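You operate a simulated robot arm through the tools that you are given. There is no shell and no other tool.

You run a simulated robot arm. Do the job below in one go: nothing can be reset, and whatever is moved stays where it is left.

## Task
Scrub the mud off the silver lid with soapy water and rinse it with the dipper.
Fine: scrubbing brush, suds from the green bucket, clean water from the red; brush and dipper go back. What is to be rubbed or washed off counts as gone when no trace of it is left.
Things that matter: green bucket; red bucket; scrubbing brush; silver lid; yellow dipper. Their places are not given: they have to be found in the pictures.

Only the result counts: the job must be done as asked and must still hold three seconds after the hand-in. Knocking over, shifting, dropping, spilling or breaking anything else fails it. A push-on lid holds only when it is set on centred and level and pressed home; a screw cap is set on level and turned clockwise until tight.

## Robot
A 7-joint arm with a two-finger parallel gripper, fixed in place. Base frame: the origin is on the floor under the middle of its stand, x ahead of it, y to its left, z up; the work surface is at about z = 780. Units: mm, degrees, N and s.
It reaches about 1372 mm from its shoulder. Its first joint turns from -149.0 to 149.0 degrees. Payload 3.43 kg.
Tool frame: the origin (TCP) lies between the finger pads and is the grasp point; the fingertips stand 30 mm ahead of it; z points along the fingers, y is the line along which they close. The gripper opens to 94 mm. The fingers are 28 mm wide and 10 mm thick; the gripper's body (50 by 96 mm) begins 55 mm behind the TCP.
Orientation is that of the tool frame in the base frame, as [roll, pitch, yaw] about the fixed x, y, z axes, in that order (R = Rz(yaw) Ry(pitch) Rx(roll)). With the fingers straight down and closing along the base's y, the tool's x points along the base's -x, its y along +y and its z along -z.

## Interface
- The arm moves only by the tool apply_moves. Its argument "increments" is a list of rows, each an object of numbers (a shift or turn left out is 0, a gripper value left out holds the last): "dx", "dy", "dz": the shift along the tool's x, y, z in mm; "ax", "ay", "az": the turn, a rotation vector about the tool's x, y, z in degrees. In form: [{"dx": .., "dy": .., "dz": .., "ax": .., "ay": .., "az": ..}, ...]. A call has 1 to 20 rows; each row is the pose to reach, as a shift and turn from the pose commanded when the call began, along the tool's axes at that moment. "jaw" is the gripper command, from -1 (shut) to 1 (fully open), values between in proportion, set as the call begins (left out, the last holds). A row lasts 0.2 s, in which the tool goes at most 50 mm and 8.6 degrees; a call with a longer step from one row to the next is refused whole, and so is a gripper value outside its range. A pose out of reach is approached as far as the arm can. The call stops where the force on the tool passes 90 N (or 10 N more than at its start, if that is more) or the arm is blocked; 0.2 s more then pass. The fingers move at their own pace (about 45 mm/s each) and stop on an object; they squeeze with about 21 N. The grip force told is the motor's: it shows also when the fingers shut on nothing. Time passes only in rows, and 0.2 s behind the last, so rows that repeat a pose let the fingers close. The reply holds the time, the measured pose of the TCP, the force on the tool along the base axes, the opening and the grip force, in the units named above and with some noise, with the torque about the TCP (base axes, N m) and any sound that the robot's microphone picked up.
- Cameras (640 x 400 px; columns grow to the right, rows downward): "scene" is fixed at [50.5, 648.7, 1563.8]; the picture's right is [0.22, -0.98, 0.00], its down [-0.78, -0.17, -0.60] and it looks along [0.59, 0.13, -0.80] (base axes); focal length 248 px, centre (320, 200). "wrist" rides on the gripper at [76, 14, -102] in the tool frame; the picture's right is [-0.18, 0.98, 0.00], its down [-0.75, -0.14, -0.64] and it looks along [-0.63, -0.12, 0.77] (tool axes); focal length 243 px, centre (320, 200).
- capture(camera): a new picture of that camera. It takes no simulated time.
- point_at(camera, pixels): there is no depth. For up to 12 entries [column, row, z] of the newest picture of that camera ("zoom" is the newest enlarged one), the place [x, y] in the base frame at which the ray of that pixel passes the height z, good to about 3 mm. It takes no simulated time.
- enlarge(camera, box): a new picture of the part [left, top, right, bottom] of that camera's present view, enlarged. It takes no simulated time.
- finish_job(): hands the job in; it is judged then, once.

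Open the gripper and draw the arm clear of the work before you hand the job in, unless the task says otherwise.

The tools are called after "Call:" as name(argument=value, ...) on one line, values as JSON. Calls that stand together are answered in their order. apply_moves: Moves the arm, as the interface text tells. Its arguments: {"type":"object","properties":{"increments":{"type":"array","items":{"type":"object","properties":{"dx":{"type":"number"},"dy":{"type":"number"},"dz":{"type":"number"},"ax":{"type":"number"},"ay":{"type":"number"},"az":{"type":"number"}}}},"jaw":{"type":"number"}},"required":["increments"]} The other tools are called the same way: capture (camera) takes a picture; point_at (camera, pixels) gives the place at which the rays of pixels pass given heights; enlarge (camera, box) takes an enlarged picture of a part of a camera's view; finish_job () hands the job in.

At the start:

```text
clock: 0.0
position: [542.9, 825.6, 1214.9]
tcp_rot: [180.0, 0.0, 179.9]
contact_force: [0.2, 0.7, 0.9]
wrist_torque: [0.03, 0.03, 0.02]
finger_gap: 94.2
grip_force: 0.0
```

scene: 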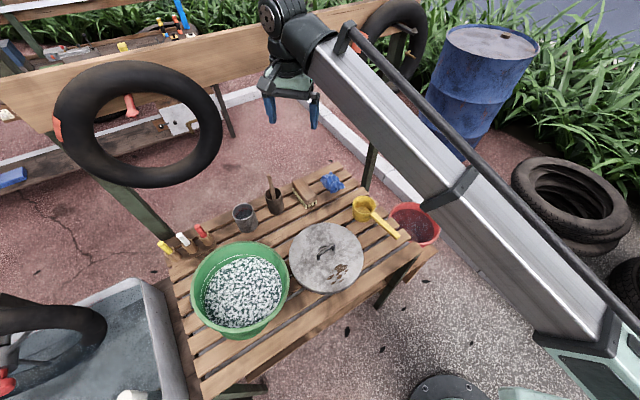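
wrist: 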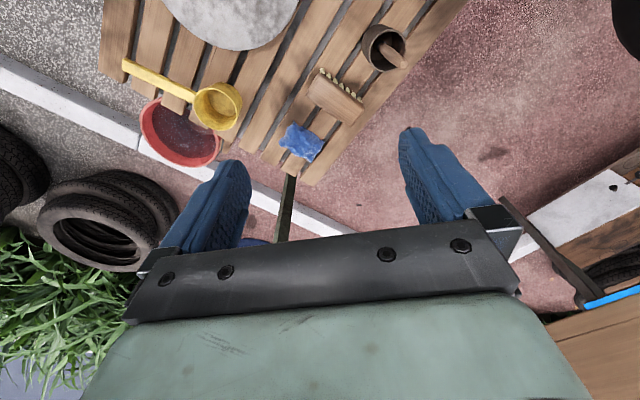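

The scene picture shows the bench with the green bucket (240,290), silver lid (326,257), yellow dipper (368,212), red bucket (413,225) and a brush-like thing near (303,193). I enlarge these regions to see them better.

Call:
enlarge(camera="scene", box=[220, 160, 460, 310])

Call:
enlarge(camera="wrist", box=[100, 0, 460, 225])

Call:
enlarge(camera="scene", box=[140, 160, 380, 310])

```text
2.67 times, centred on (340, 235) of scene
```

zoom: 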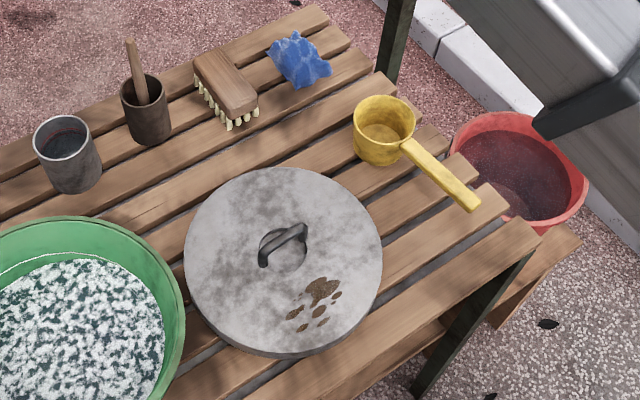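

```text
1.78 times, centred on (280, 112) of wrist
```

zoom: 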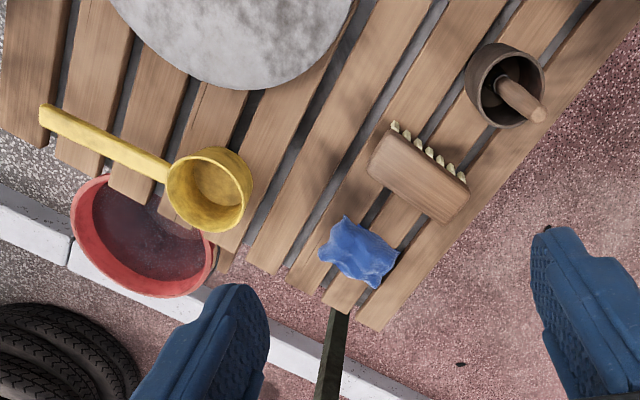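

```text
2.67 times, centred on (260, 235) of scene
```

zoom: 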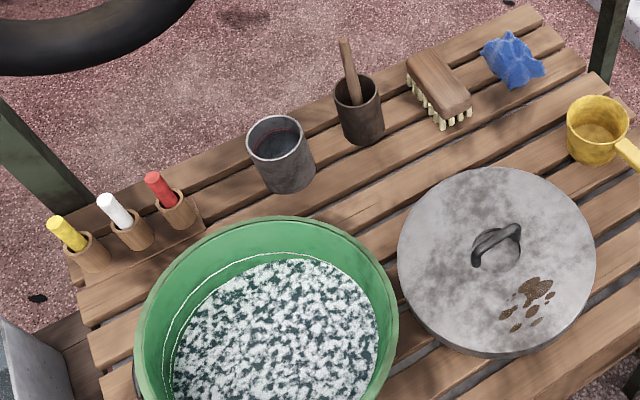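

I measure the positions of the main things from the scene picture (fresh capture first so pixels refer to it).

Call:
capture(camera="scene")

Call:
point_at(camera="scene", pixels=[[326, 252, 800], [294, 258, 790], [364, 258, 790], [327, 226, 790], [327, 293, 790], [340, 270, 790], [366, 203, 840], [398, 236, 840], [303, 188, 820], [413, 225, 700], [240, 290, 850], [332, 183, 790]])

Call:
capture(camera="wrist")

Call:
point_at(camera="wrist", pixels=[[218, 105, 840], [125, 65, 840], [334, 96, 820], [180, 133, 700], [384, 48, 840], [300, 142, 790], [315, 74, 790], [360, 100, 790], [360, 100, 820], [196, 92, 840], [240, 101, 840], [218, 128, 780]])

```text
taken
```

scene: 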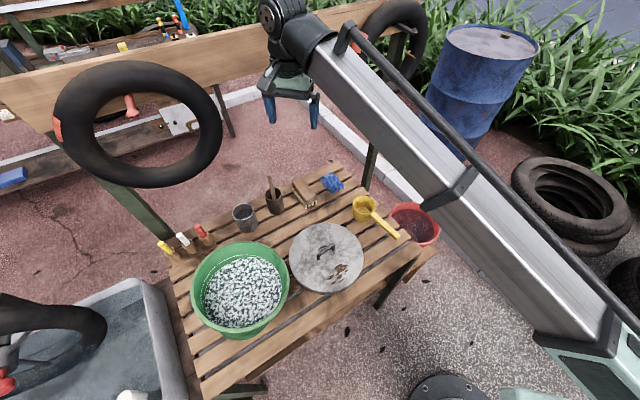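

```text
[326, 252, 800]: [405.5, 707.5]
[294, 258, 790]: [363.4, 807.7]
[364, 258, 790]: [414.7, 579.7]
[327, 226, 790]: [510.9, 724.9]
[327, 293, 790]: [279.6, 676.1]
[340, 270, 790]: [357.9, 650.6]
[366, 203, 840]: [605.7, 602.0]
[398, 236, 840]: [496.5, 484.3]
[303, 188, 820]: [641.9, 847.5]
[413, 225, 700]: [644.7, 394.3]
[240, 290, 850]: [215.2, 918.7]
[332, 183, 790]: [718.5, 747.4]
```

```text
taken
```

wrist: 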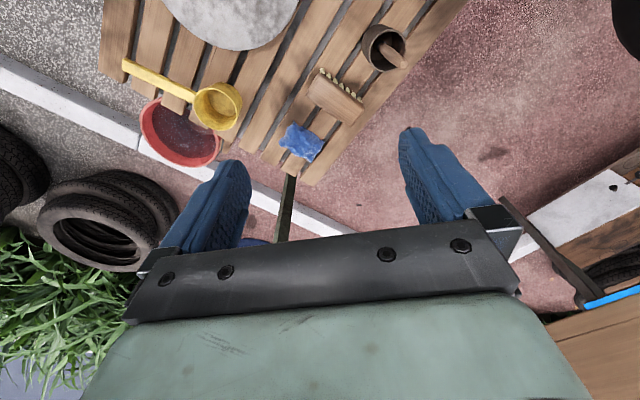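

```text
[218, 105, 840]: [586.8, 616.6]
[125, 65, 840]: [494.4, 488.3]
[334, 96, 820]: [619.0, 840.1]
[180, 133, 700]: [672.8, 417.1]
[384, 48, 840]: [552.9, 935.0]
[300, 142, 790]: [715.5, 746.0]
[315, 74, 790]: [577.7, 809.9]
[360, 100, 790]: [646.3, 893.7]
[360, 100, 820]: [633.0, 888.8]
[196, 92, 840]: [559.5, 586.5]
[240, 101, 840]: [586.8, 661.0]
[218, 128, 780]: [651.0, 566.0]
```

The brush lies near (625,845), dipper cup near (595,615) with the handle towards (495,487), and the lid centre near (395,700). I move lower to look at the brush closely with the wrist camera.

Call:
apply_moves(increments=[{"dx": 15, "dy": 8, "dz": 45}, {"dx": 30, "dy": 16, "dz": 90}, {"dx": 45, "dy": 24, "dz": 135}, {"dx": 60, "dy": 32, "dz": 175}, {"dx": 70, "dy": 40, "dz": 200}], jaw=1)

Call:
capture(camera="wrist")

Call:
capture(camera="scene")

```text
clock: 1.2
position: [472.2, 867.9, 1016.0]
tcp_rot: [-179.9, 0.0, 180.0]
contact_force: [-0.6, -0.5, 0.4]
wrist_torque: [0.01, -0.01, -0.03]
finger_gap: 93.9
grip_force: 0.0
```

```text
taken
```

wrist: 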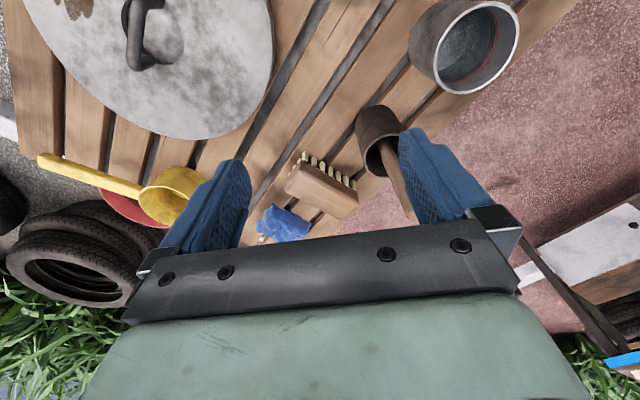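

```text
taken
```

scene: 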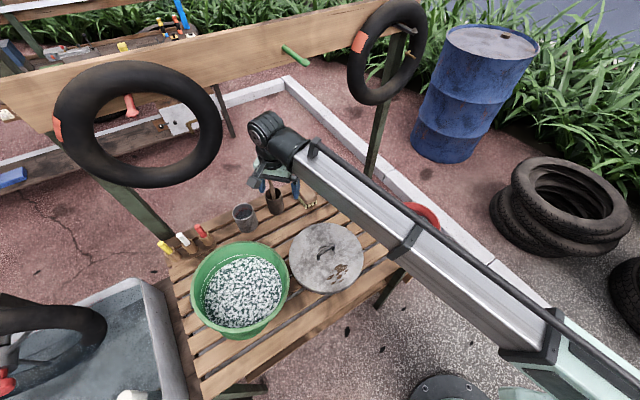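

The brush is at about (322,187) in the wrist picture; I enlarge it to get its corners.

Call:
enlarge(camera="wrist", box=[240, 90, 440, 240])

Call:
enlarge(camera="wrist", box=[20, 0, 300, 175])

```text
2.67 times, centred on (340, 165) of wrist
```

zoom: 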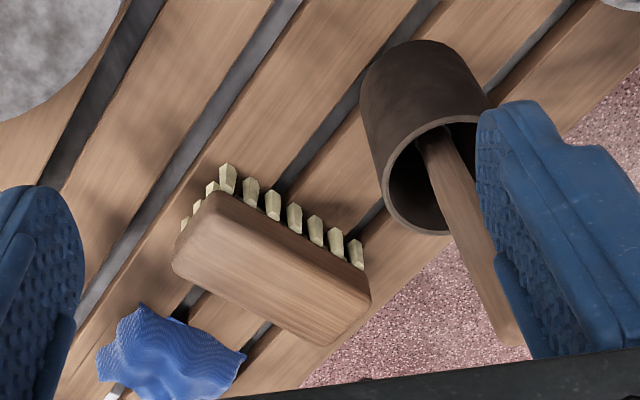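

```text
2.29 times, centred on (160, 88) of wrist
```

zoom: 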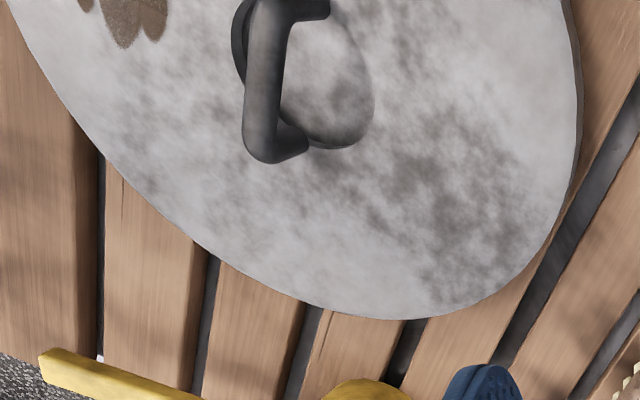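

I compute brush corners at a few guessed heights to settle its height and heading.

Call:
point_at(camera="wrist", pixels=[[300.6, 163.1, 825], [358.7, 198.7, 825], [340, 219.4, 825], [284.5, 188.3, 825], [304.4, 151.9, 780], [353.1, 180, 780], [300.6, 163.1, 835], [358.7, 198.7, 835], [340, 219.4, 835], [284.5, 188.3, 835]])

Call:
enlarge(camera="scene", box=[270, 170, 390, 245])

```text
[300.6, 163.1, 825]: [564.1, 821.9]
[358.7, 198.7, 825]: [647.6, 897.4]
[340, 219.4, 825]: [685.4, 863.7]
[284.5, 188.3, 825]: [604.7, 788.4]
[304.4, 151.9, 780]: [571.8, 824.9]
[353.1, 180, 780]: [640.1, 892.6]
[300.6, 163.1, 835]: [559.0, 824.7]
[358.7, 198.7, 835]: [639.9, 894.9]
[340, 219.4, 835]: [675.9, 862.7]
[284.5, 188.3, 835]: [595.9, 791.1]
```

```text
5.33 times, centred on (330, 208) of scene
```

zoom: 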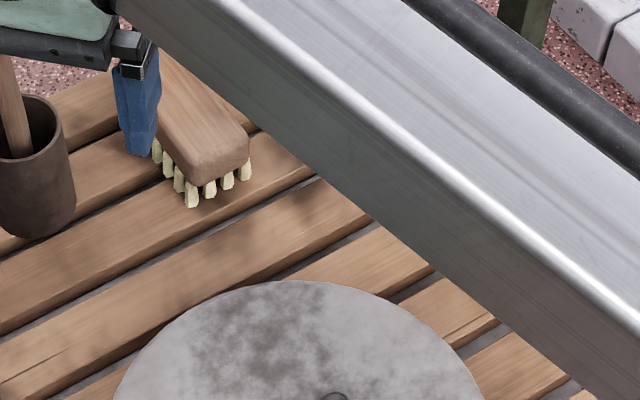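

I cross-check the brush height with the scene camera's corners from the first enlarged picture.

Call:
point_at(camera="scene", pixels=[[292.4, 183.3, 825], [303.3, 177.6, 825], [316.8, 197.5, 825], [306.3, 203.9, 825], [292.4, 183.3, 835], [303.3, 177.6, 835], [316.8, 197.5, 835], [306.3, 203.9, 835], [292.4, 183.3, 815], [303.3, 177.6, 815], [316.8, 197.5, 815], [306.3, 203.9, 815]])

```text
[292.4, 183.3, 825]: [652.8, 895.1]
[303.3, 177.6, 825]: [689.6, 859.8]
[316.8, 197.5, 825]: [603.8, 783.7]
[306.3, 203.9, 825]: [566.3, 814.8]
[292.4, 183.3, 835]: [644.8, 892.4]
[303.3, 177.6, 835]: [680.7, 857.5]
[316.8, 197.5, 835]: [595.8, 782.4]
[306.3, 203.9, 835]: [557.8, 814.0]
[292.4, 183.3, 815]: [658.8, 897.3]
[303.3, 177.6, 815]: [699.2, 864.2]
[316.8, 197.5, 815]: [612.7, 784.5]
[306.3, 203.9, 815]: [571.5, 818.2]
```

Heights agree at about 825–830 for the brush top, centre ≈(625,842), long axis about 43° from x. I turn the tool so the fingers close across the brush's short side, and hover over it.

Call:
apply_moves(increments=[{"dx": -25, "dy": -4, "az": -7}, {"dx": -50, "dy": -8, "az": -14}, {"dx": -76, "dy": -13, "az": -21}, {"dx": -102, "dy": -17, "az": -28}, {"dx": -128, "dy": -22, "az": -35}, {"dx": -153, "dy": -26, "az": -43}], jaw=1)

Call:
capture(camera="wrist")

Call:
capture(camera="scene")

```text
clock: 2.6
position: [625.6, 839.7, 1014.3]
tcp_rot: [-180.0, 0.0, -136.9]
contact_force: [-0.2, 0.2, -0.3]
wrist_torque: [0.03, 0.03, -0.01]
finger_gap: 93.9
grip_force: 0.0
```

```text
taken
```

wrist: 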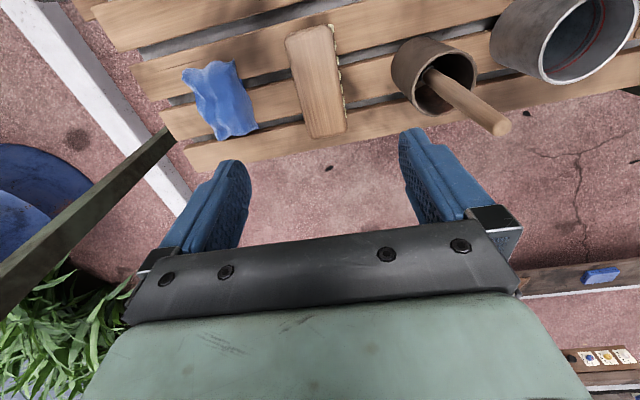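

```text
taken
```

scene: 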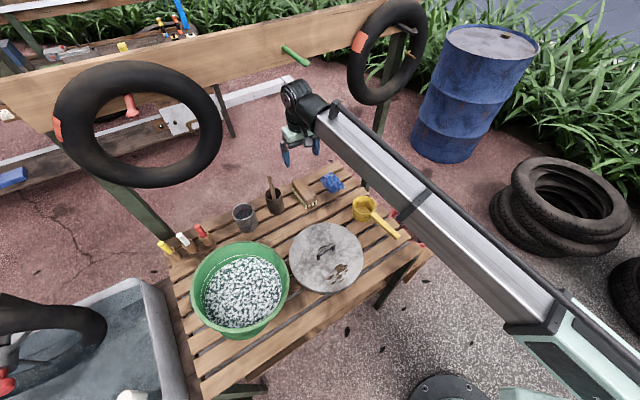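

The brush is now near vertical in the wrist image at (318,82). I enlarge it for the corners.

Call:
enlarge(camera="wrist", box=[220, 10, 420, 150])

```text
2.86 times, centred on (320, 80) of wrist
```

zoom: 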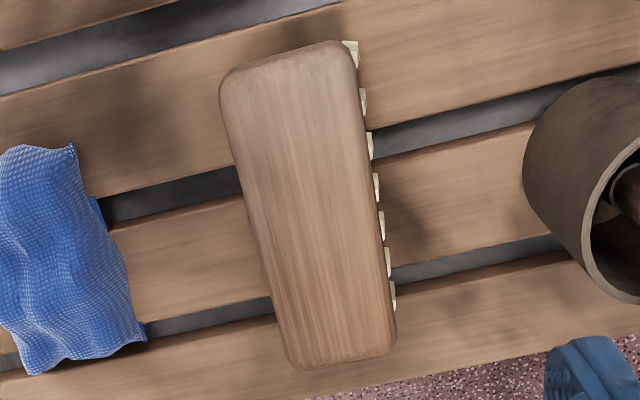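

I get the base positions of the corners at candidate heights.

Call:
point_at(camera="zoom", pixels=[[218, 75, 828], [350, 38, 828], [398, 350, 828], [288, 368, 828], [219, 110, 828], [274, 320, 828], [360, 90, 828], [392, 300, 828], [219, 110, 818], [274, 320, 818], [360, 90, 818], [392, 300, 818]])

Call:
point_at(camera="wrist", pixels=[[434, 76, 850], [415, 90, 780], [500, 127, 900], [500, 127, 950], [219, 100, 790]])

```text
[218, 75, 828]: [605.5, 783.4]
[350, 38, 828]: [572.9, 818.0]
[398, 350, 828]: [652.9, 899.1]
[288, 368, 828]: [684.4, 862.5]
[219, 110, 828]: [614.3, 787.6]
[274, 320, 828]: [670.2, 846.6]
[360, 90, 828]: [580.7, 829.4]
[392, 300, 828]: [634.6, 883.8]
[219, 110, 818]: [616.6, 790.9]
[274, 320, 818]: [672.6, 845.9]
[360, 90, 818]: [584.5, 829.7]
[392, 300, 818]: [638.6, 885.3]
```

```text
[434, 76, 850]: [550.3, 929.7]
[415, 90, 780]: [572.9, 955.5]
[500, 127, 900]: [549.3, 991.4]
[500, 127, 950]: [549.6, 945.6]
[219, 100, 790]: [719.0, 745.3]
```

Brush centre ≈(629,841), heading ≈46°. I correct by small shifts and 3° turn and lower to just above it, then look.

Call:
apply_moves(increments=[{"dx": -3, "dy": -1, "dz": 45, "az": -3}, {"dx": -3, "dy": -1, "dz": 90, "az": -3}, {"dx": -3, "dy": -1, "dz": 130, "az": -3}, {"dx": -3, "dy": -1, "dz": 145, "az": -3}], jaw=1)

Call:
capture(camera="wrist")

Call:
enlarge(camera="scene", box=[240, 140, 380, 230])

```text
clock: 3.6
position: [628.3, 841.3, 870.2]
tcp_rot: [180.0, 0.1, -134.0]
contact_force: [0.3, -0.7, -0.1]
wrist_torque: [-0.02, -0.02, 0.02]
finger_gap: 93.9
grip_force: 0.0
```

```text
taken
```

wrist: 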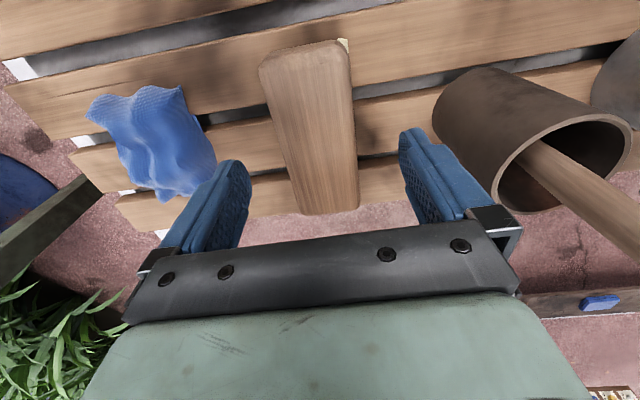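

```text
4.44 times, centred on (310, 185) of scene
```

zoom: 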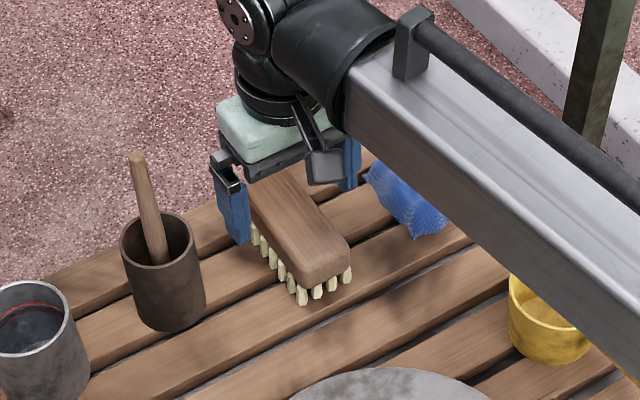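

The brush sits centred and aligned between the fingers (its centre at (320,151)). I go down to z≈822, then close.

Call:
apply_moves(increments=[{"dx": -4, "dz": 25}, {"dx": -4, "dz": 40}, {"dx": -4, "dz": 48}], jaw=1)

Call:
capture(camera="wrist")

Call:
enlarge(camera="scene", box=[240, 140, 380, 230])

```text
clock: 4.4
position: [630.3, 844.8, 821.9]
tcp_rot: [-180.0, 0.0, -134.0]
contact_force: [0.7, -0.5, -0.4]
wrist_torque: [0.02, 0.01, 0.01]
finger_gap: 94.3
grip_force: 0.0
```

```text
taken
```

wrist: 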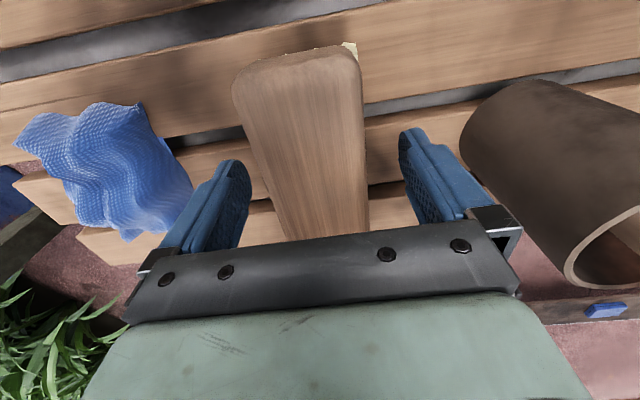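

```text
4.44 times, centred on (310, 185) of scene
```

zoom: 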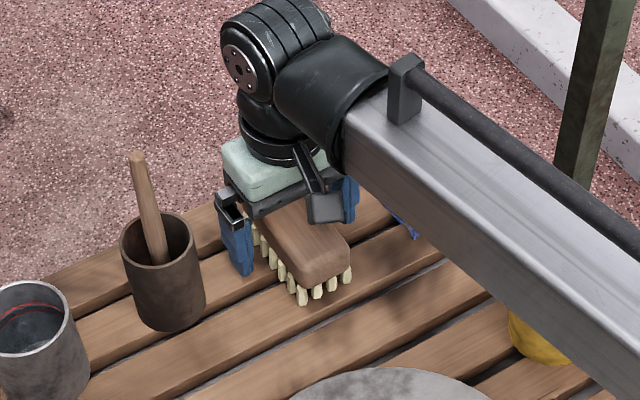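

The fingers straddle the block; I close the gripper in place.

Call:
apply_moves(increments=[{"dz": 0}, {"dz": 0}, {"dz": 0}, {"dz": 0}, {"dz": 0}], jaw=-1)

Call:
capture(camera="wrist")

```text
clock: 5.6
position: [630.8, 843.7, 821.1]
tcp_rot: [180.0, -0.1, -134.0]
contact_force: [0.6, -0.1, -0.2]
wrist_torque: [0.03, 0.0, -0.04]
finger_gap: 57.7
grip_force: 21.0
```

```text
taken
```

wrist: 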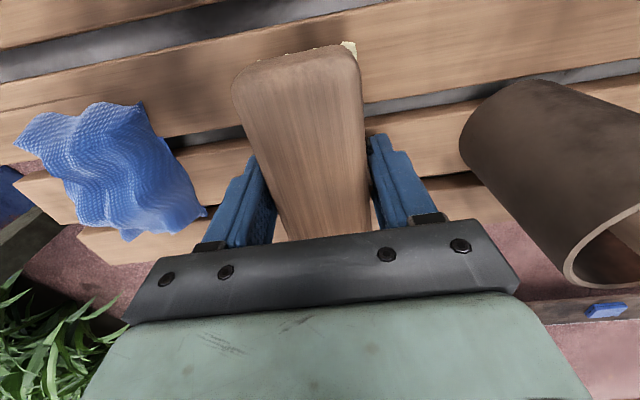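

Gripped (gap 57.7 mm). I lift straight up 160 mm.

Call:
apply_moves(increments=[{"dz": -15}, {"dz": -40}, {"dz": -80}, {"dz": -120}, {"dz": -160}], jaw=-1)

Call:
capture(camera="wrist")

Call:
capture(camera="scene")

```text
clock: 6.8
position: [630.1, 845.9, 982.4]
tcp_rot: [179.9, 0.0, -134.0]
contact_force: [0.4, 0.9, -0.8]
wrist_torque: [0.0, 0.03, 0.03]
finger_gap: 57.3
grip_force: 21.0
```

```text
taken
```

wrist: 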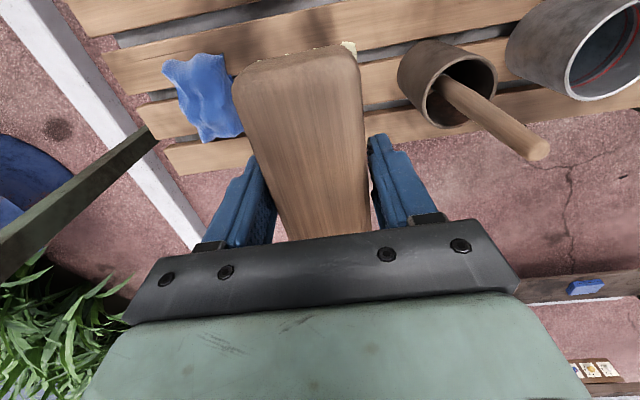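

```text
taken
```

scene: 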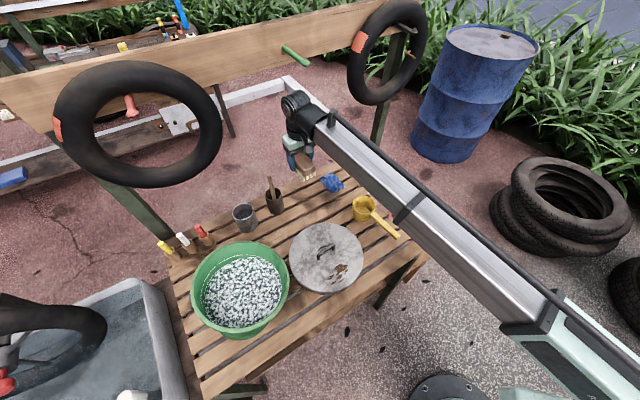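

The brush is in hand. I measure the lid and the mud in an enlarged scene view now that it is unobstructed.

Call:
enlarge(camera="scene", box=[280, 215, 376, 300])

Call:
enlarge(camera="scene", box=[170, 230, 310, 345])

```text
4.71 times, centred on (328, 258) of scene
```

zoom: 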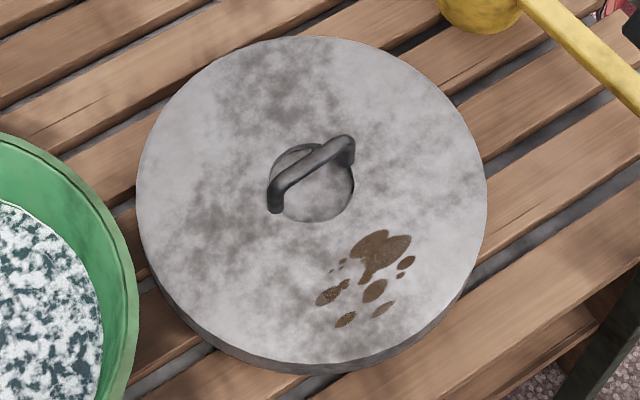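

```text
3.48 times, centred on (240, 288) of scene
```

zoom: 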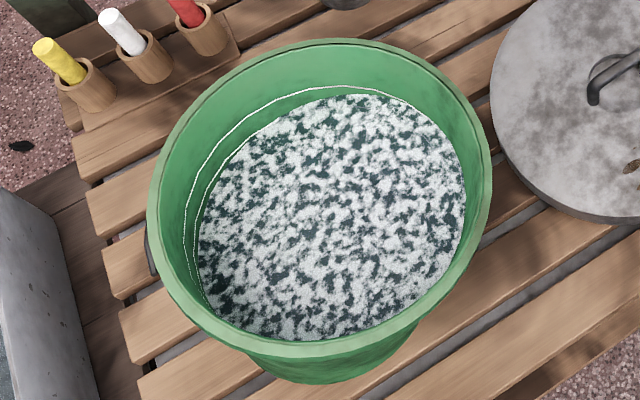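

I convert the lid outline, the mud blobs and the bucket outline to base coordinates.

Call:
point_at(camera="scene", pixels=[[289.4, 255.9, 795], [363.5, 255.9, 795], [326.3, 223.4, 795], [323.8, 292.4, 795], [340.7, 269.7, 800], [330.8, 277.5, 800], [333.3, 283.5, 800], [341.2, 281.4, 800], [346, 271.4, 800], [332.2, 271.8, 800], [341.8, 265.4, 800], [326.1, 255.9, 800]])

Call:
point_at(camera="zoom", pixels=[[148, 210, 900], [491, 165, 900], [320, 40, 900], [310, 350, 900], [148, 210, 930], [491, 165, 930], [320, 40, 930], [310, 350, 930], [330, 215, 850], [335, 380, 780], [248, 362, 780], [410, 340, 780]])

```text
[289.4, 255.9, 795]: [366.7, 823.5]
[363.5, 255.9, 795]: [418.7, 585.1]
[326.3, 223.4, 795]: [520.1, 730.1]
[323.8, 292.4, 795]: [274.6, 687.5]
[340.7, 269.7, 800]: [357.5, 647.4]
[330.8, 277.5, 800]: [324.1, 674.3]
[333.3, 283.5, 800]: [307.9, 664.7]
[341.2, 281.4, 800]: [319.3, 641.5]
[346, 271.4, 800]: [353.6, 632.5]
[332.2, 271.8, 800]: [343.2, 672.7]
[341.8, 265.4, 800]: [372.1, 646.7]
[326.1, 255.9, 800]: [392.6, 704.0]
```

```text
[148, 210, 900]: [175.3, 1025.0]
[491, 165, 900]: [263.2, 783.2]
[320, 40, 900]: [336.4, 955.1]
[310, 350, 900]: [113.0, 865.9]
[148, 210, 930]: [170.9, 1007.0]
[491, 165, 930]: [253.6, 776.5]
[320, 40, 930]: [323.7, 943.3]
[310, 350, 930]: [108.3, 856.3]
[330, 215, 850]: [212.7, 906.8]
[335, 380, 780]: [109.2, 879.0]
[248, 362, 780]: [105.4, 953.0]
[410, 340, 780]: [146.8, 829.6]
```

The lid centre is ≈(393,705), radius ≈122, mud around (340,653). I move the brush over to a vantage left of the bucket to look into the green bucket with the wrist camera.

Call:
apply_moves(increments=[{"dx": 0, "dy": 0, "dz": -45}, {"dx": 20, "dy": 18, "dz": -85}, {"dx": 52, "dy": 46, "dz": -98}, {"dx": 85, "dy": 75, "dz": -98}, {"dx": 118, "dy": 104, "dz": -98}, {"dx": 151, "dy": 133, "dz": -98}, {"dx": 184, "dy": 162, "dz": -98}, {"dx": 217, "dy": 191, "dz": -98}, {"dx": 250, "dy": 220, "dz": -98}, {"dx": 283, "dy": 249, "dz": -98}, {"dx": 316, "dy": 278, "dz": -98}, {"dx": 350, "dy": 307, "dz": -98}, {"dx": 375, "dy": 330, "dz": -98}, {"dx": 387, "dy": 340, "dz": -98}], jaw=-1)

Call:
capture(camera="wrist")

Call:
capture(camera="scene")

```text
clock: 9.8
position: [117.7, 801.8, 1079.2]
tcp_rot: [180.0, -0.1, -134.1]
contact_force: [-0.2, -0.1, -0.9]
wrist_torque: [0.01, 0.03, -0.01]
finger_gap: 57.7
grip_force: 20.9
```

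```text
taken
```

wrist: 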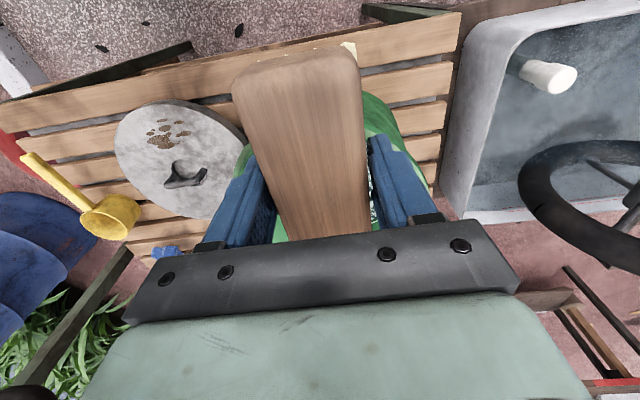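

```text
taken
```

scene: 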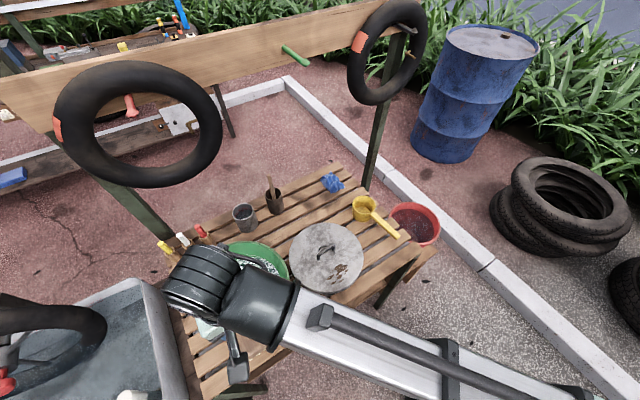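

The brush hides the bucket, so I shift sideways (tool −y) to bring the bucket to the right of the picture.

Call:
apply_moves(increments=[{"dy": -40}, {"dy": -85}, {"dy": -130, "dz": -20}, {"dy": -170, "dz": -40}, {"dy": -200, "dz": -60}], jaw=-1)

Call:
capture(camera="wrist")

```text
clock: 11.0
position: [262.1, 667.1, 1136.0]
tcp_rot: [179.7, 0.4, -134.0]
contact_force: [-0.4, 0.1, -0.8]
wrist_torque: [0.0, 0.0, 0.01]
finger_gap: 57.6
grip_force: 20.8
out of reach, approached as far as the arm can: row 5
```

```text
taken
```

wrist: 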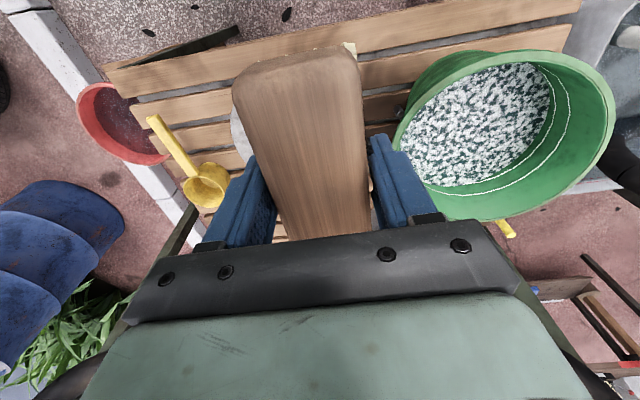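

Now the green bucket is visible at right (505,130) of the wrist picture. I enlarge it to measure the rim and foam level.

Call:
enlarge(camera="wrist", box=[380, 40, 640, 230])

Call:
enlarge(camera="wrist", box=[60, 70, 260, 220])

```text
2.11 times, centred on (510, 135) of wrist
```

zoom: 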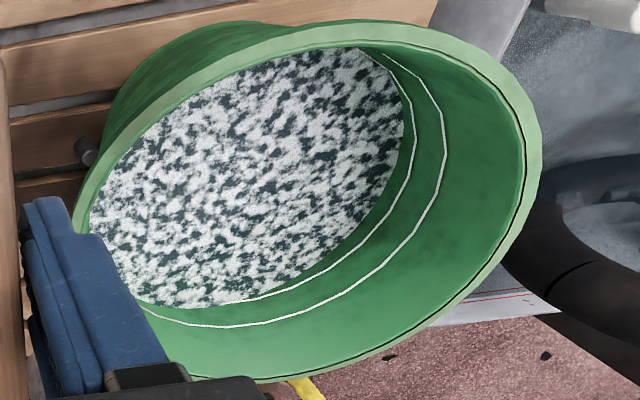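

```text
2.67 times, centred on (160, 145) of wrist
```

zoom: 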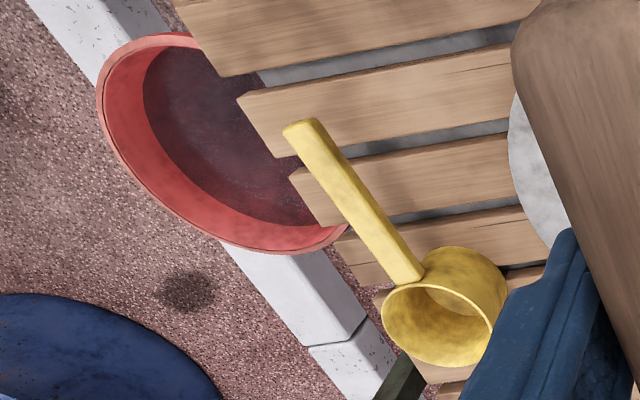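

I compute rim points at candidate heights in the wrist view to find the bucket's rim height.

Call:
point_at(camera="wrist", pixels=[[615.2, 116, 900], [547.9, 50.6, 900], [590.6, 177.7, 900], [476.8, 221.3, 900], [420, 90, 900], [615.2, 116, 930], [547.9, 50.6, 930], [590.6, 177.7, 930], [476.8, 221.3, 930], [420, 90, 930]])

```text
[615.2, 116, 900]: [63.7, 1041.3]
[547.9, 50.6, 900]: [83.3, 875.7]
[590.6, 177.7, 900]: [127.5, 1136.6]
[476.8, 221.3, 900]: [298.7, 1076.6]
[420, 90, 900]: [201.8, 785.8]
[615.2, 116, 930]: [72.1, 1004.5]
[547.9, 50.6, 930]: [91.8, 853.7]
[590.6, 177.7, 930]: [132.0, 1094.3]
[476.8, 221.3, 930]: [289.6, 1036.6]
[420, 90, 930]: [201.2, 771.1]
```

The rim points do not form a circle, so I check the wrist camera geometry against known items (dipper, bench) in the same view.

Call:
point_at(camera="wrist", pixels=[[152.5, 118.8, 840], [207.6, 184.4, 840], [615.2, 116, 1000], [547.9, 50.6, 1000], [590.6, 177.7, 1000], [476.8, 221.3, 1000], [420, 90, 1000], [578, 6, 780], [500, 130, 850]])

Call:
capture(camera="scene")

```text
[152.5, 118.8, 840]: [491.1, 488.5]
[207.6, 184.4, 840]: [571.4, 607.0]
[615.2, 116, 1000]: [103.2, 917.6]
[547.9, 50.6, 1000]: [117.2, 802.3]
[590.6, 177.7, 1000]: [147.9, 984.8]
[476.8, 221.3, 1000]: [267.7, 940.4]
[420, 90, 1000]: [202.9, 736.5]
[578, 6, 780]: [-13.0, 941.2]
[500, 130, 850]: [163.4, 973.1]
```

```text
taken
```

scene: 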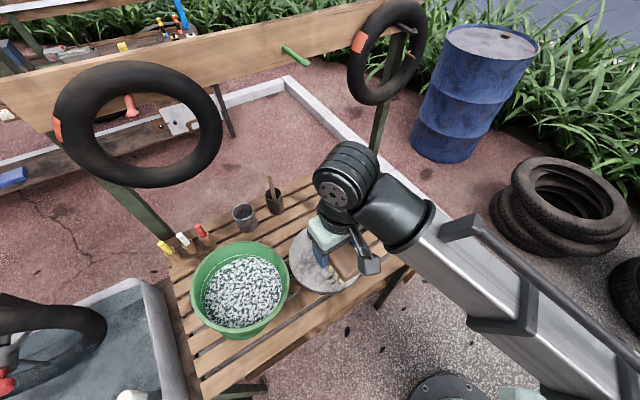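

The geometry is right for the dipper (handle end again (491,488) at z≈840). I re-enlarge the bucket in the wrist view to trace its rim more carefully.

Call:
enlarge(camera="wrist", box=[380, 40, 640, 230])

Call:
point_at(camera="zoom", pixels=[[542, 160, 900], [530, 100, 900], [480, 55, 900], [370, 24, 900], [250, 60, 900], [130, 120, 900], [85, 190, 900], [515, 240, 900], [480, 285, 900], [430, 325, 900], [350, 362, 900], [280, 380, 900]])

```text
2.11 times, centred on (510, 135) of wrist
```

zoom: 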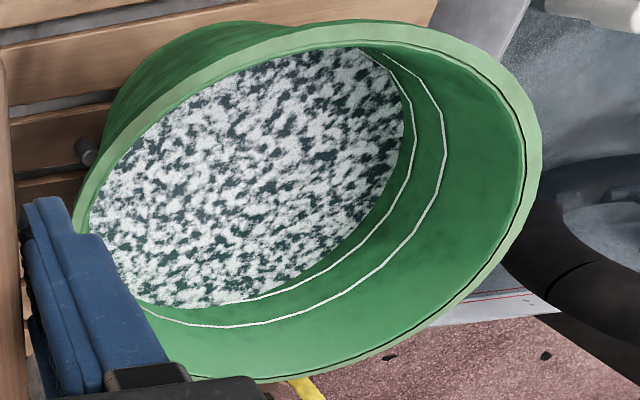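

```text
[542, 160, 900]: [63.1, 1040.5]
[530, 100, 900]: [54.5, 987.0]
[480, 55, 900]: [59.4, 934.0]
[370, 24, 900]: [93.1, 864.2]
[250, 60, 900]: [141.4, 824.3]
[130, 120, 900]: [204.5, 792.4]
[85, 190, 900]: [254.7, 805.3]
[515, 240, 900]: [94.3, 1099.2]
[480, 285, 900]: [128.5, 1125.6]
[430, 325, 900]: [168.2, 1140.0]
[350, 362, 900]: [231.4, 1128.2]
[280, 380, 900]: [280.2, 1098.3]
```

A consistent fit of both views gives rim z≈990, centre ≈(198,870), radius ≈110. I check the foam level the same way.

Call:
point_at(camera="zoom", pixels=[[405, 130, 915], [395, 190, 915], [330, 255, 915], [200, 307, 915], [365, 50, 915], [405, 130, 900], [395, 190, 900], [330, 255, 900], [200, 307, 900], [365, 50, 900], [447, 140, 940], [330, 300, 940]])

Call:
point_at(camera="scene", pixels=[[247.2, 257.2, 915], [202.6, 299.5, 915], [220, 270, 915], [247.2, 257.2, 900], [202.6, 299.5, 900], [220, 270, 900]])

```text
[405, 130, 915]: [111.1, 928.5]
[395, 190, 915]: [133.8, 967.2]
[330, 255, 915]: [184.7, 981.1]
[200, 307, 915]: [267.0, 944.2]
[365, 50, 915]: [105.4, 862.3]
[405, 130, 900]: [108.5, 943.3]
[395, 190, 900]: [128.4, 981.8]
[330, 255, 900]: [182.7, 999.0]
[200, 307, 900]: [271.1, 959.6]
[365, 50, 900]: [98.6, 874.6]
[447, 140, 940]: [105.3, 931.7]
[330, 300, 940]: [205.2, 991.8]
```

```text
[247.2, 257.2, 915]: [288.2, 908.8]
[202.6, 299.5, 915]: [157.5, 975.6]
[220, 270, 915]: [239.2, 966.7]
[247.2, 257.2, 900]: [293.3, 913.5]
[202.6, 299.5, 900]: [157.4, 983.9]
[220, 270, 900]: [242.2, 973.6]
```

Foam level ≈920, bucket centre ≈(196,873), rim ≈990. I move over the bucket at z≈1100 while turning the tool 90° (to have the brush lie tangentially on the lid later).

Call:
apply_moves(increments=[{"dx": -9, "dy": 15, "dz": 15, "az": 7}, {"dx": -18, "dy": 30, "dz": 25, "az": 14}, {"dx": -26, "dy": 44, "dz": 35, "az": 21}, {"dx": -35, "dy": 58, "dz": 40, "az": 28}, {"dx": -43, "dy": 72, "dz": 40, "az": 36}, {"dx": -52, "dy": 87, "dz": 40, "az": 44}, {"dx": -61, "dy": 102, "dz": 40, "az": 52}, {"dx": -70, "dy": 117, "dz": 40, "az": 60}, {"dx": -79, "dy": 132, "dz": 40, "az": 68}, {"dx": -88, "dy": 146, "dz": 40, "az": 76}, {"dx": -97, "dy": 161, "dz": 40, "az": 83}, {"dx": -105, "dy": 175, "dz": 40, "az": 90}], jaw=-1)

Call:
capture(camera="wrist")

Call:
enlarge(camera="scene", box=[140, 170, 380, 345])

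```text
clock: 13.6
position: [208.2, 862.7, 1095.7]
tcp_rot: [180.0, 0.0, 135.9]
contact_force: [-0.3, 1.0, -1.2]
wrist_torque: [-0.02, 0.0, 0.04]
finger_gap: 57.3
grip_force: 20.5
```

```text
taken
```

wrist: 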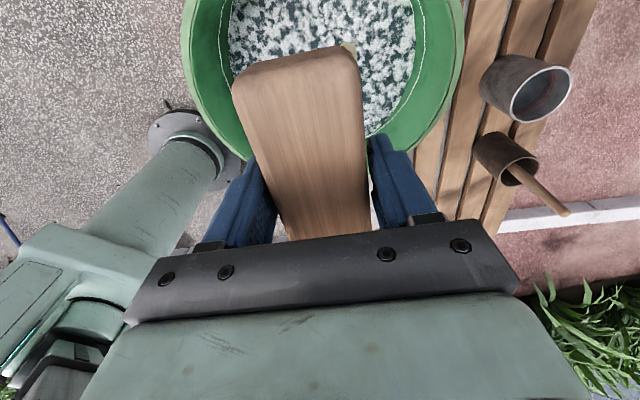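

```text
2.29 times, centred on (260, 258) of scene
```

zoom: 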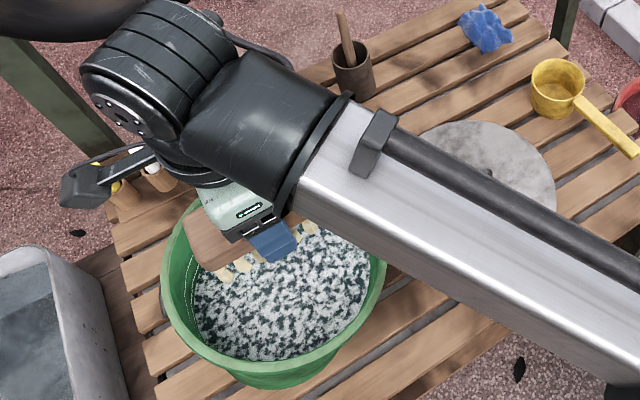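

The hand is over the bucket. I check the rim position relative to the TCP from this view.

Call:
point_at(camera="wrist", pixels=[[183, 50, 990], [190, 10, 990], [192, 95, 990], [240, 158, 990], [465, 45, 990], [462, 10, 990], [445, 100, 990], [415, 145, 990], [183, 50, 975], [192, 95, 975], [240, 158, 975], [445, 100, 975]])

```text
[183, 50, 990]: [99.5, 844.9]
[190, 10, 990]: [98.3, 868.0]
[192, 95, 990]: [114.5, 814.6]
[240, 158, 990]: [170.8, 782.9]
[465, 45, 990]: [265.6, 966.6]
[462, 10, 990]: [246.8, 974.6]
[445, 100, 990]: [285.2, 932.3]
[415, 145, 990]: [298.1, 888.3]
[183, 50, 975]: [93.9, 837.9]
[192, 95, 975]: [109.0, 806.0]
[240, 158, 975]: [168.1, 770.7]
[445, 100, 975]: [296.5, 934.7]
```

Rim fit: centre ≈(197,880), r≈104, so the TCP is ~20 mm off-centre, away from the camera – as planned. I lower to z≈965 first and look.

Call:
apply_moves(increments=[{"dx": 5, "dz": 35}, {"dx": 5, "dz": 70}, {"dx": 5, "dz": 105}, {"dx": 5, "dz": 131}], jaw=-1)

Call:
capture(camera="wrist")

Call:
enlarge(camera="scene", box=[160, 210, 320, 345])

```text
clock: 14.6
position: [203.0, 866.1, 963.3]
tcp_rot: [-180.0, 0.0, 136.0]
contact_force: [-0.3, -0.4, -1.4]
wrist_torque: [-0.02, 0.0, -0.01]
finger_gap: 57.6
grip_force: 20.6
```

```text
taken
```

wrist: 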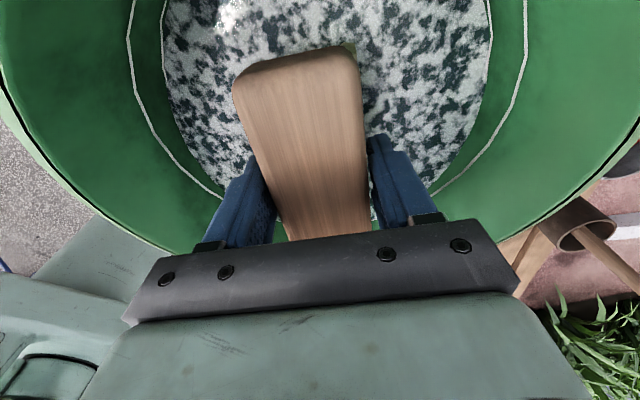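

```text
2.96 times, centred on (240, 278) of scene
```

zoom: 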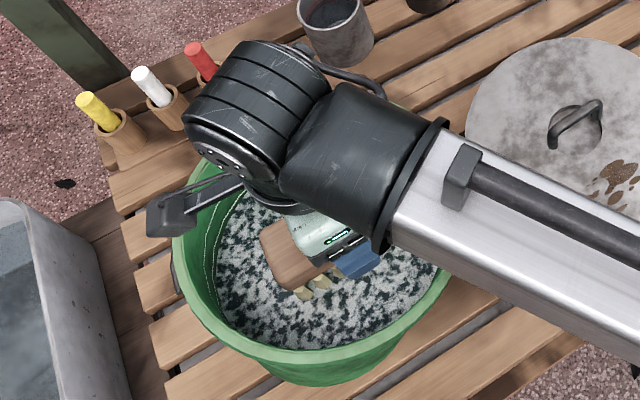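

Clear all round: the camera bracket stays above the rim. I lower 36 mm more so the bristles go under the suds, swirl slightly, and look.

Call:
apply_moves(increments=[{"dz": 15}, {"dz": 30}, {"dz": 36}, {"dx": 6, "dz": 36}, {"dx": 0, "dz": 36}, {"dx": 6, "dz": 36}, {"dx": 0, "dz": 36}], jaw=-1)

Call:
capture(camera="wrist")

Call:
enlarge(camera="scene", box=[160, 210, 320, 345])

```text
clock: 16.2
position: [205.2, 865.1, 929.4]
tcp_rot: [-180.0, 0.1, 136.0]
contact_force: [-0.1, 0.8, -1.3]
wrist_torque: [-0.02, 0.0, -0.03]
finger_gap: 57.6
grip_force: 20.8
```

```text
taken
```

wrist: 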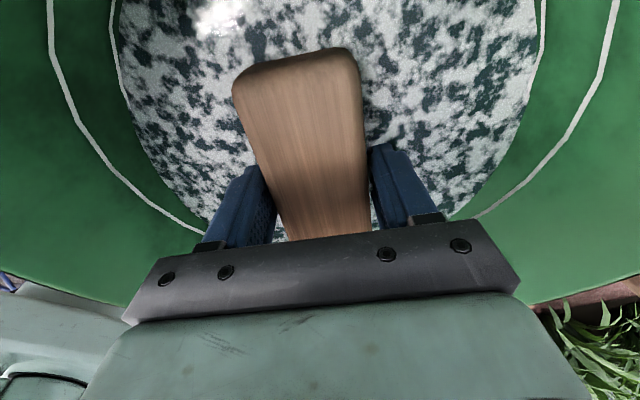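

```text
2.96 times, centred on (240, 278) of scene
```

zoom: 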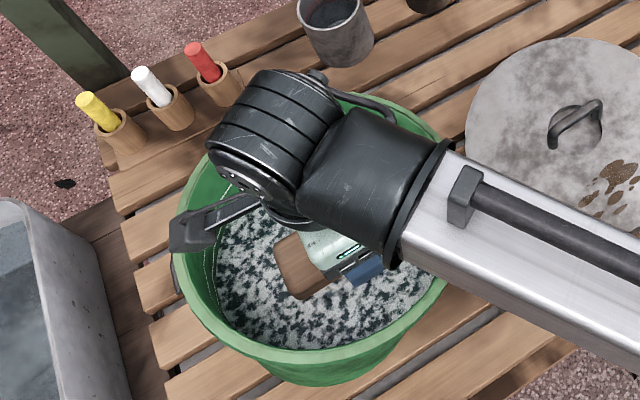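

The bristles are below the foam and the block sits at its surface. I lift straight up out of the bucket to z≈1090.

Call:
apply_moves(increments=[{"dz": -25}, {"dz": -60}, {"dz": -95}, {"dz": -130}, {"dz": -160}, {"dz": -160}, {"dz": -160}], jaw=-1)

Call:
enlarge(camera="scene", box=[160, 170, 380, 345])

Call:
capture(camera="wrist")

```text
clock: 17.8
position: [206.7, 865.5, 1087.1]
tcp_rot: [-180.0, 0.0, 136.0]
contact_force: [-0.3, -0.9, -0.6]
wrist_torque: [0.02, -0.02, 0.01]
finger_gap: 57.4
grip_force: 20.9
```

```text
2.29 times, centred on (270, 258) of scene
```

zoom: 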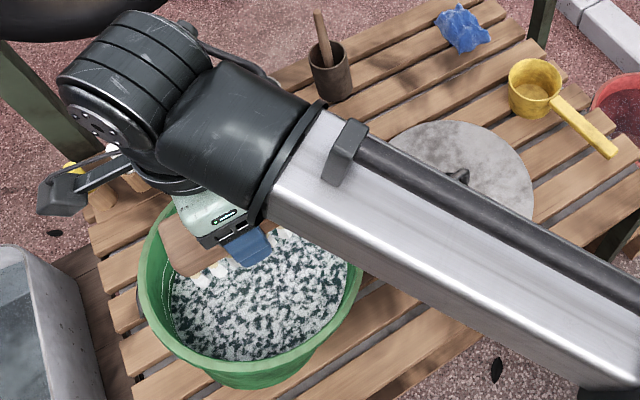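

```text
taken
```

wrist: 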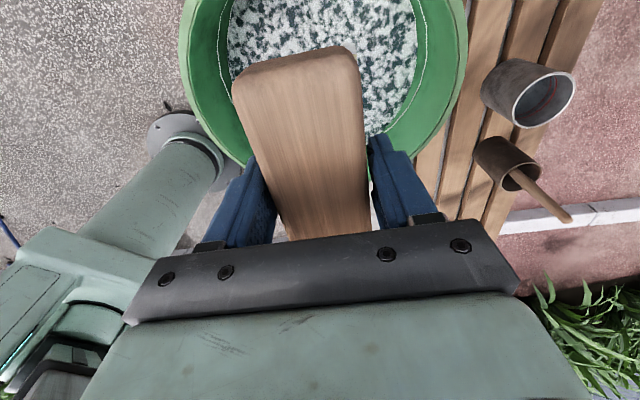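

The bristles now look foamy white. I carry the brush over the mud on the lid, staying high until clear of the bucket.

Call:
apply_moves(increments=[{"dx": -35, "dy": -8}, {"dx": -75, "dy": -18}, {"dx": -115, "dy": -28}, {"dx": -155, "dy": -38}, {"dx": -195, "dy": -47}, {"dx": -230, "dy": -55}, {"dx": -245, "dy": -59}, {"dx": -245, "dy": -59, "dz": 45}, {"dx": -245, "dy": -59, "dz": 90}, {"dx": -245, "dy": -59, "dz": 130}], jaw=-1)

Call:
capture(camera="wrist")

Call:
capture(camera="scene")

```text
clock: 20.0
position: [340.6, 652.9, 958.5]
tcp_rot: [179.9, 0.0, 135.9]
contact_force: [-0.7, 0.2, -2.0]
wrist_torque: [-0.01, 0.01, 0.02]
finger_gap: 57.6
grip_force: 21.2
```

```text
taken
```

wrist: 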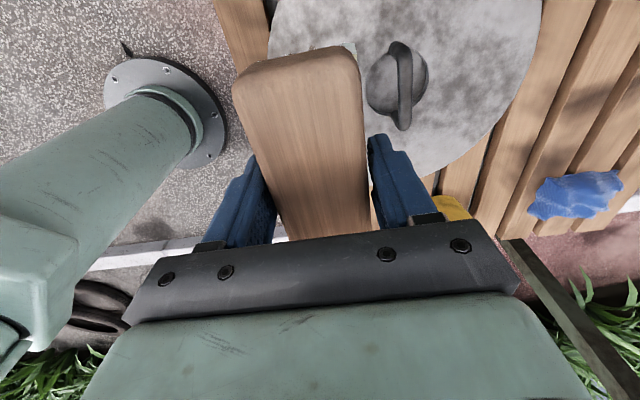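

```text
taken
```

scene: 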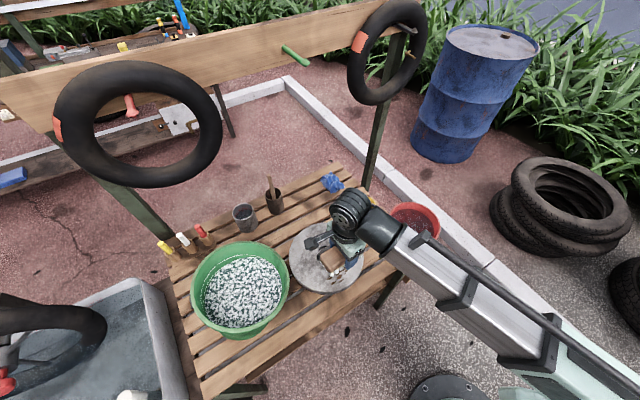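

The handle is seen at (400,85) in the wrist view, parallel to the brush. I compute its position relative to the brush and inner finger.

Call:
enlarge(camera="wrist", box=[220, 0, 460, 150])

Call:
point_at(camera="wrist", pixels=[[400, 45, 830], [405, 128, 830], [397, 82, 800], [366, 85, 800], [428, 80, 800], [397, 50, 800], [272, 30, 795], [540, 20, 795], [405, 175, 795]])

Call:
enlarge(camera="scene", box=[280, 200, 400, 300])

```text
2.67 times, centred on (340, 75) of wrist
```

zoom: 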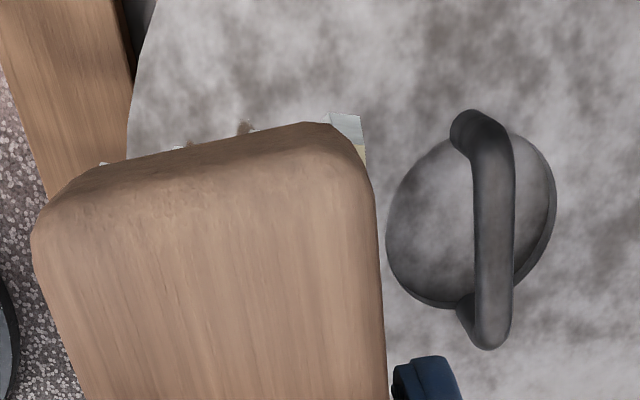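

```text
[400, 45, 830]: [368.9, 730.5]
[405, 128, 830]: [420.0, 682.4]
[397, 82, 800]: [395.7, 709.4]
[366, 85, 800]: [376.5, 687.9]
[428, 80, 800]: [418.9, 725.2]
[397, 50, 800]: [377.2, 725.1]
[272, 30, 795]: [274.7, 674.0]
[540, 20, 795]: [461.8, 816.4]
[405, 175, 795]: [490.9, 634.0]
```

```text
4.00 times, centred on (340, 250) of scene
```

zoom: 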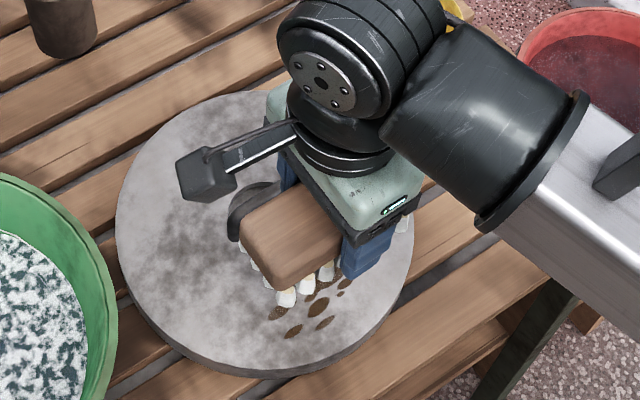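

The handle line is ~76 mm inward of the TCP, so there is clearance. I lower to z≈852 (bristle tips ≈811) and look.

Call:
apply_moves(increments=[{"dz": 40}, {"dz": 75}, {"dz": 95}, {"dz": 106}], jaw=-1)

Call:
enlarge(camera="scene", box=[280, 200, 400, 300])

Call:
capture(camera="wrist")

```text
clock: 21.0
position: [341.7, 652.7, 853.3]
tcp_rot: [179.9, 0.0, 136.0]
contact_force: [1.1, 1.3, 14.5]
wrist_torque: [0.02, -0.05, 0.04]
finger_gap: 57.9
grip_force: 20.7
```

```text
4.00 times, centred on (340, 250) of scene
```

zoom: 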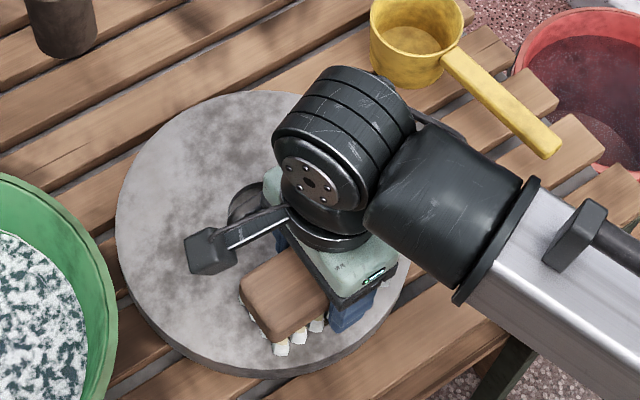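

```text
taken
```

wrist: 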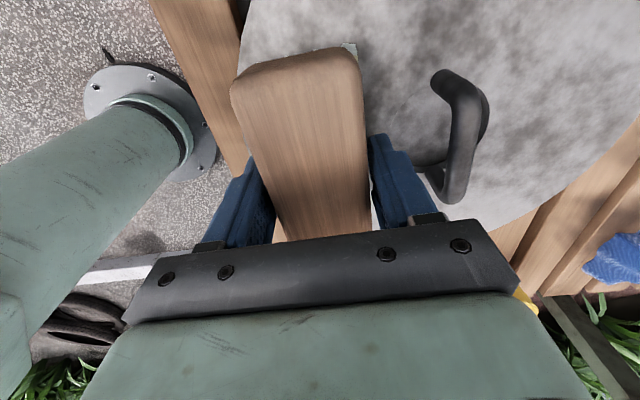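

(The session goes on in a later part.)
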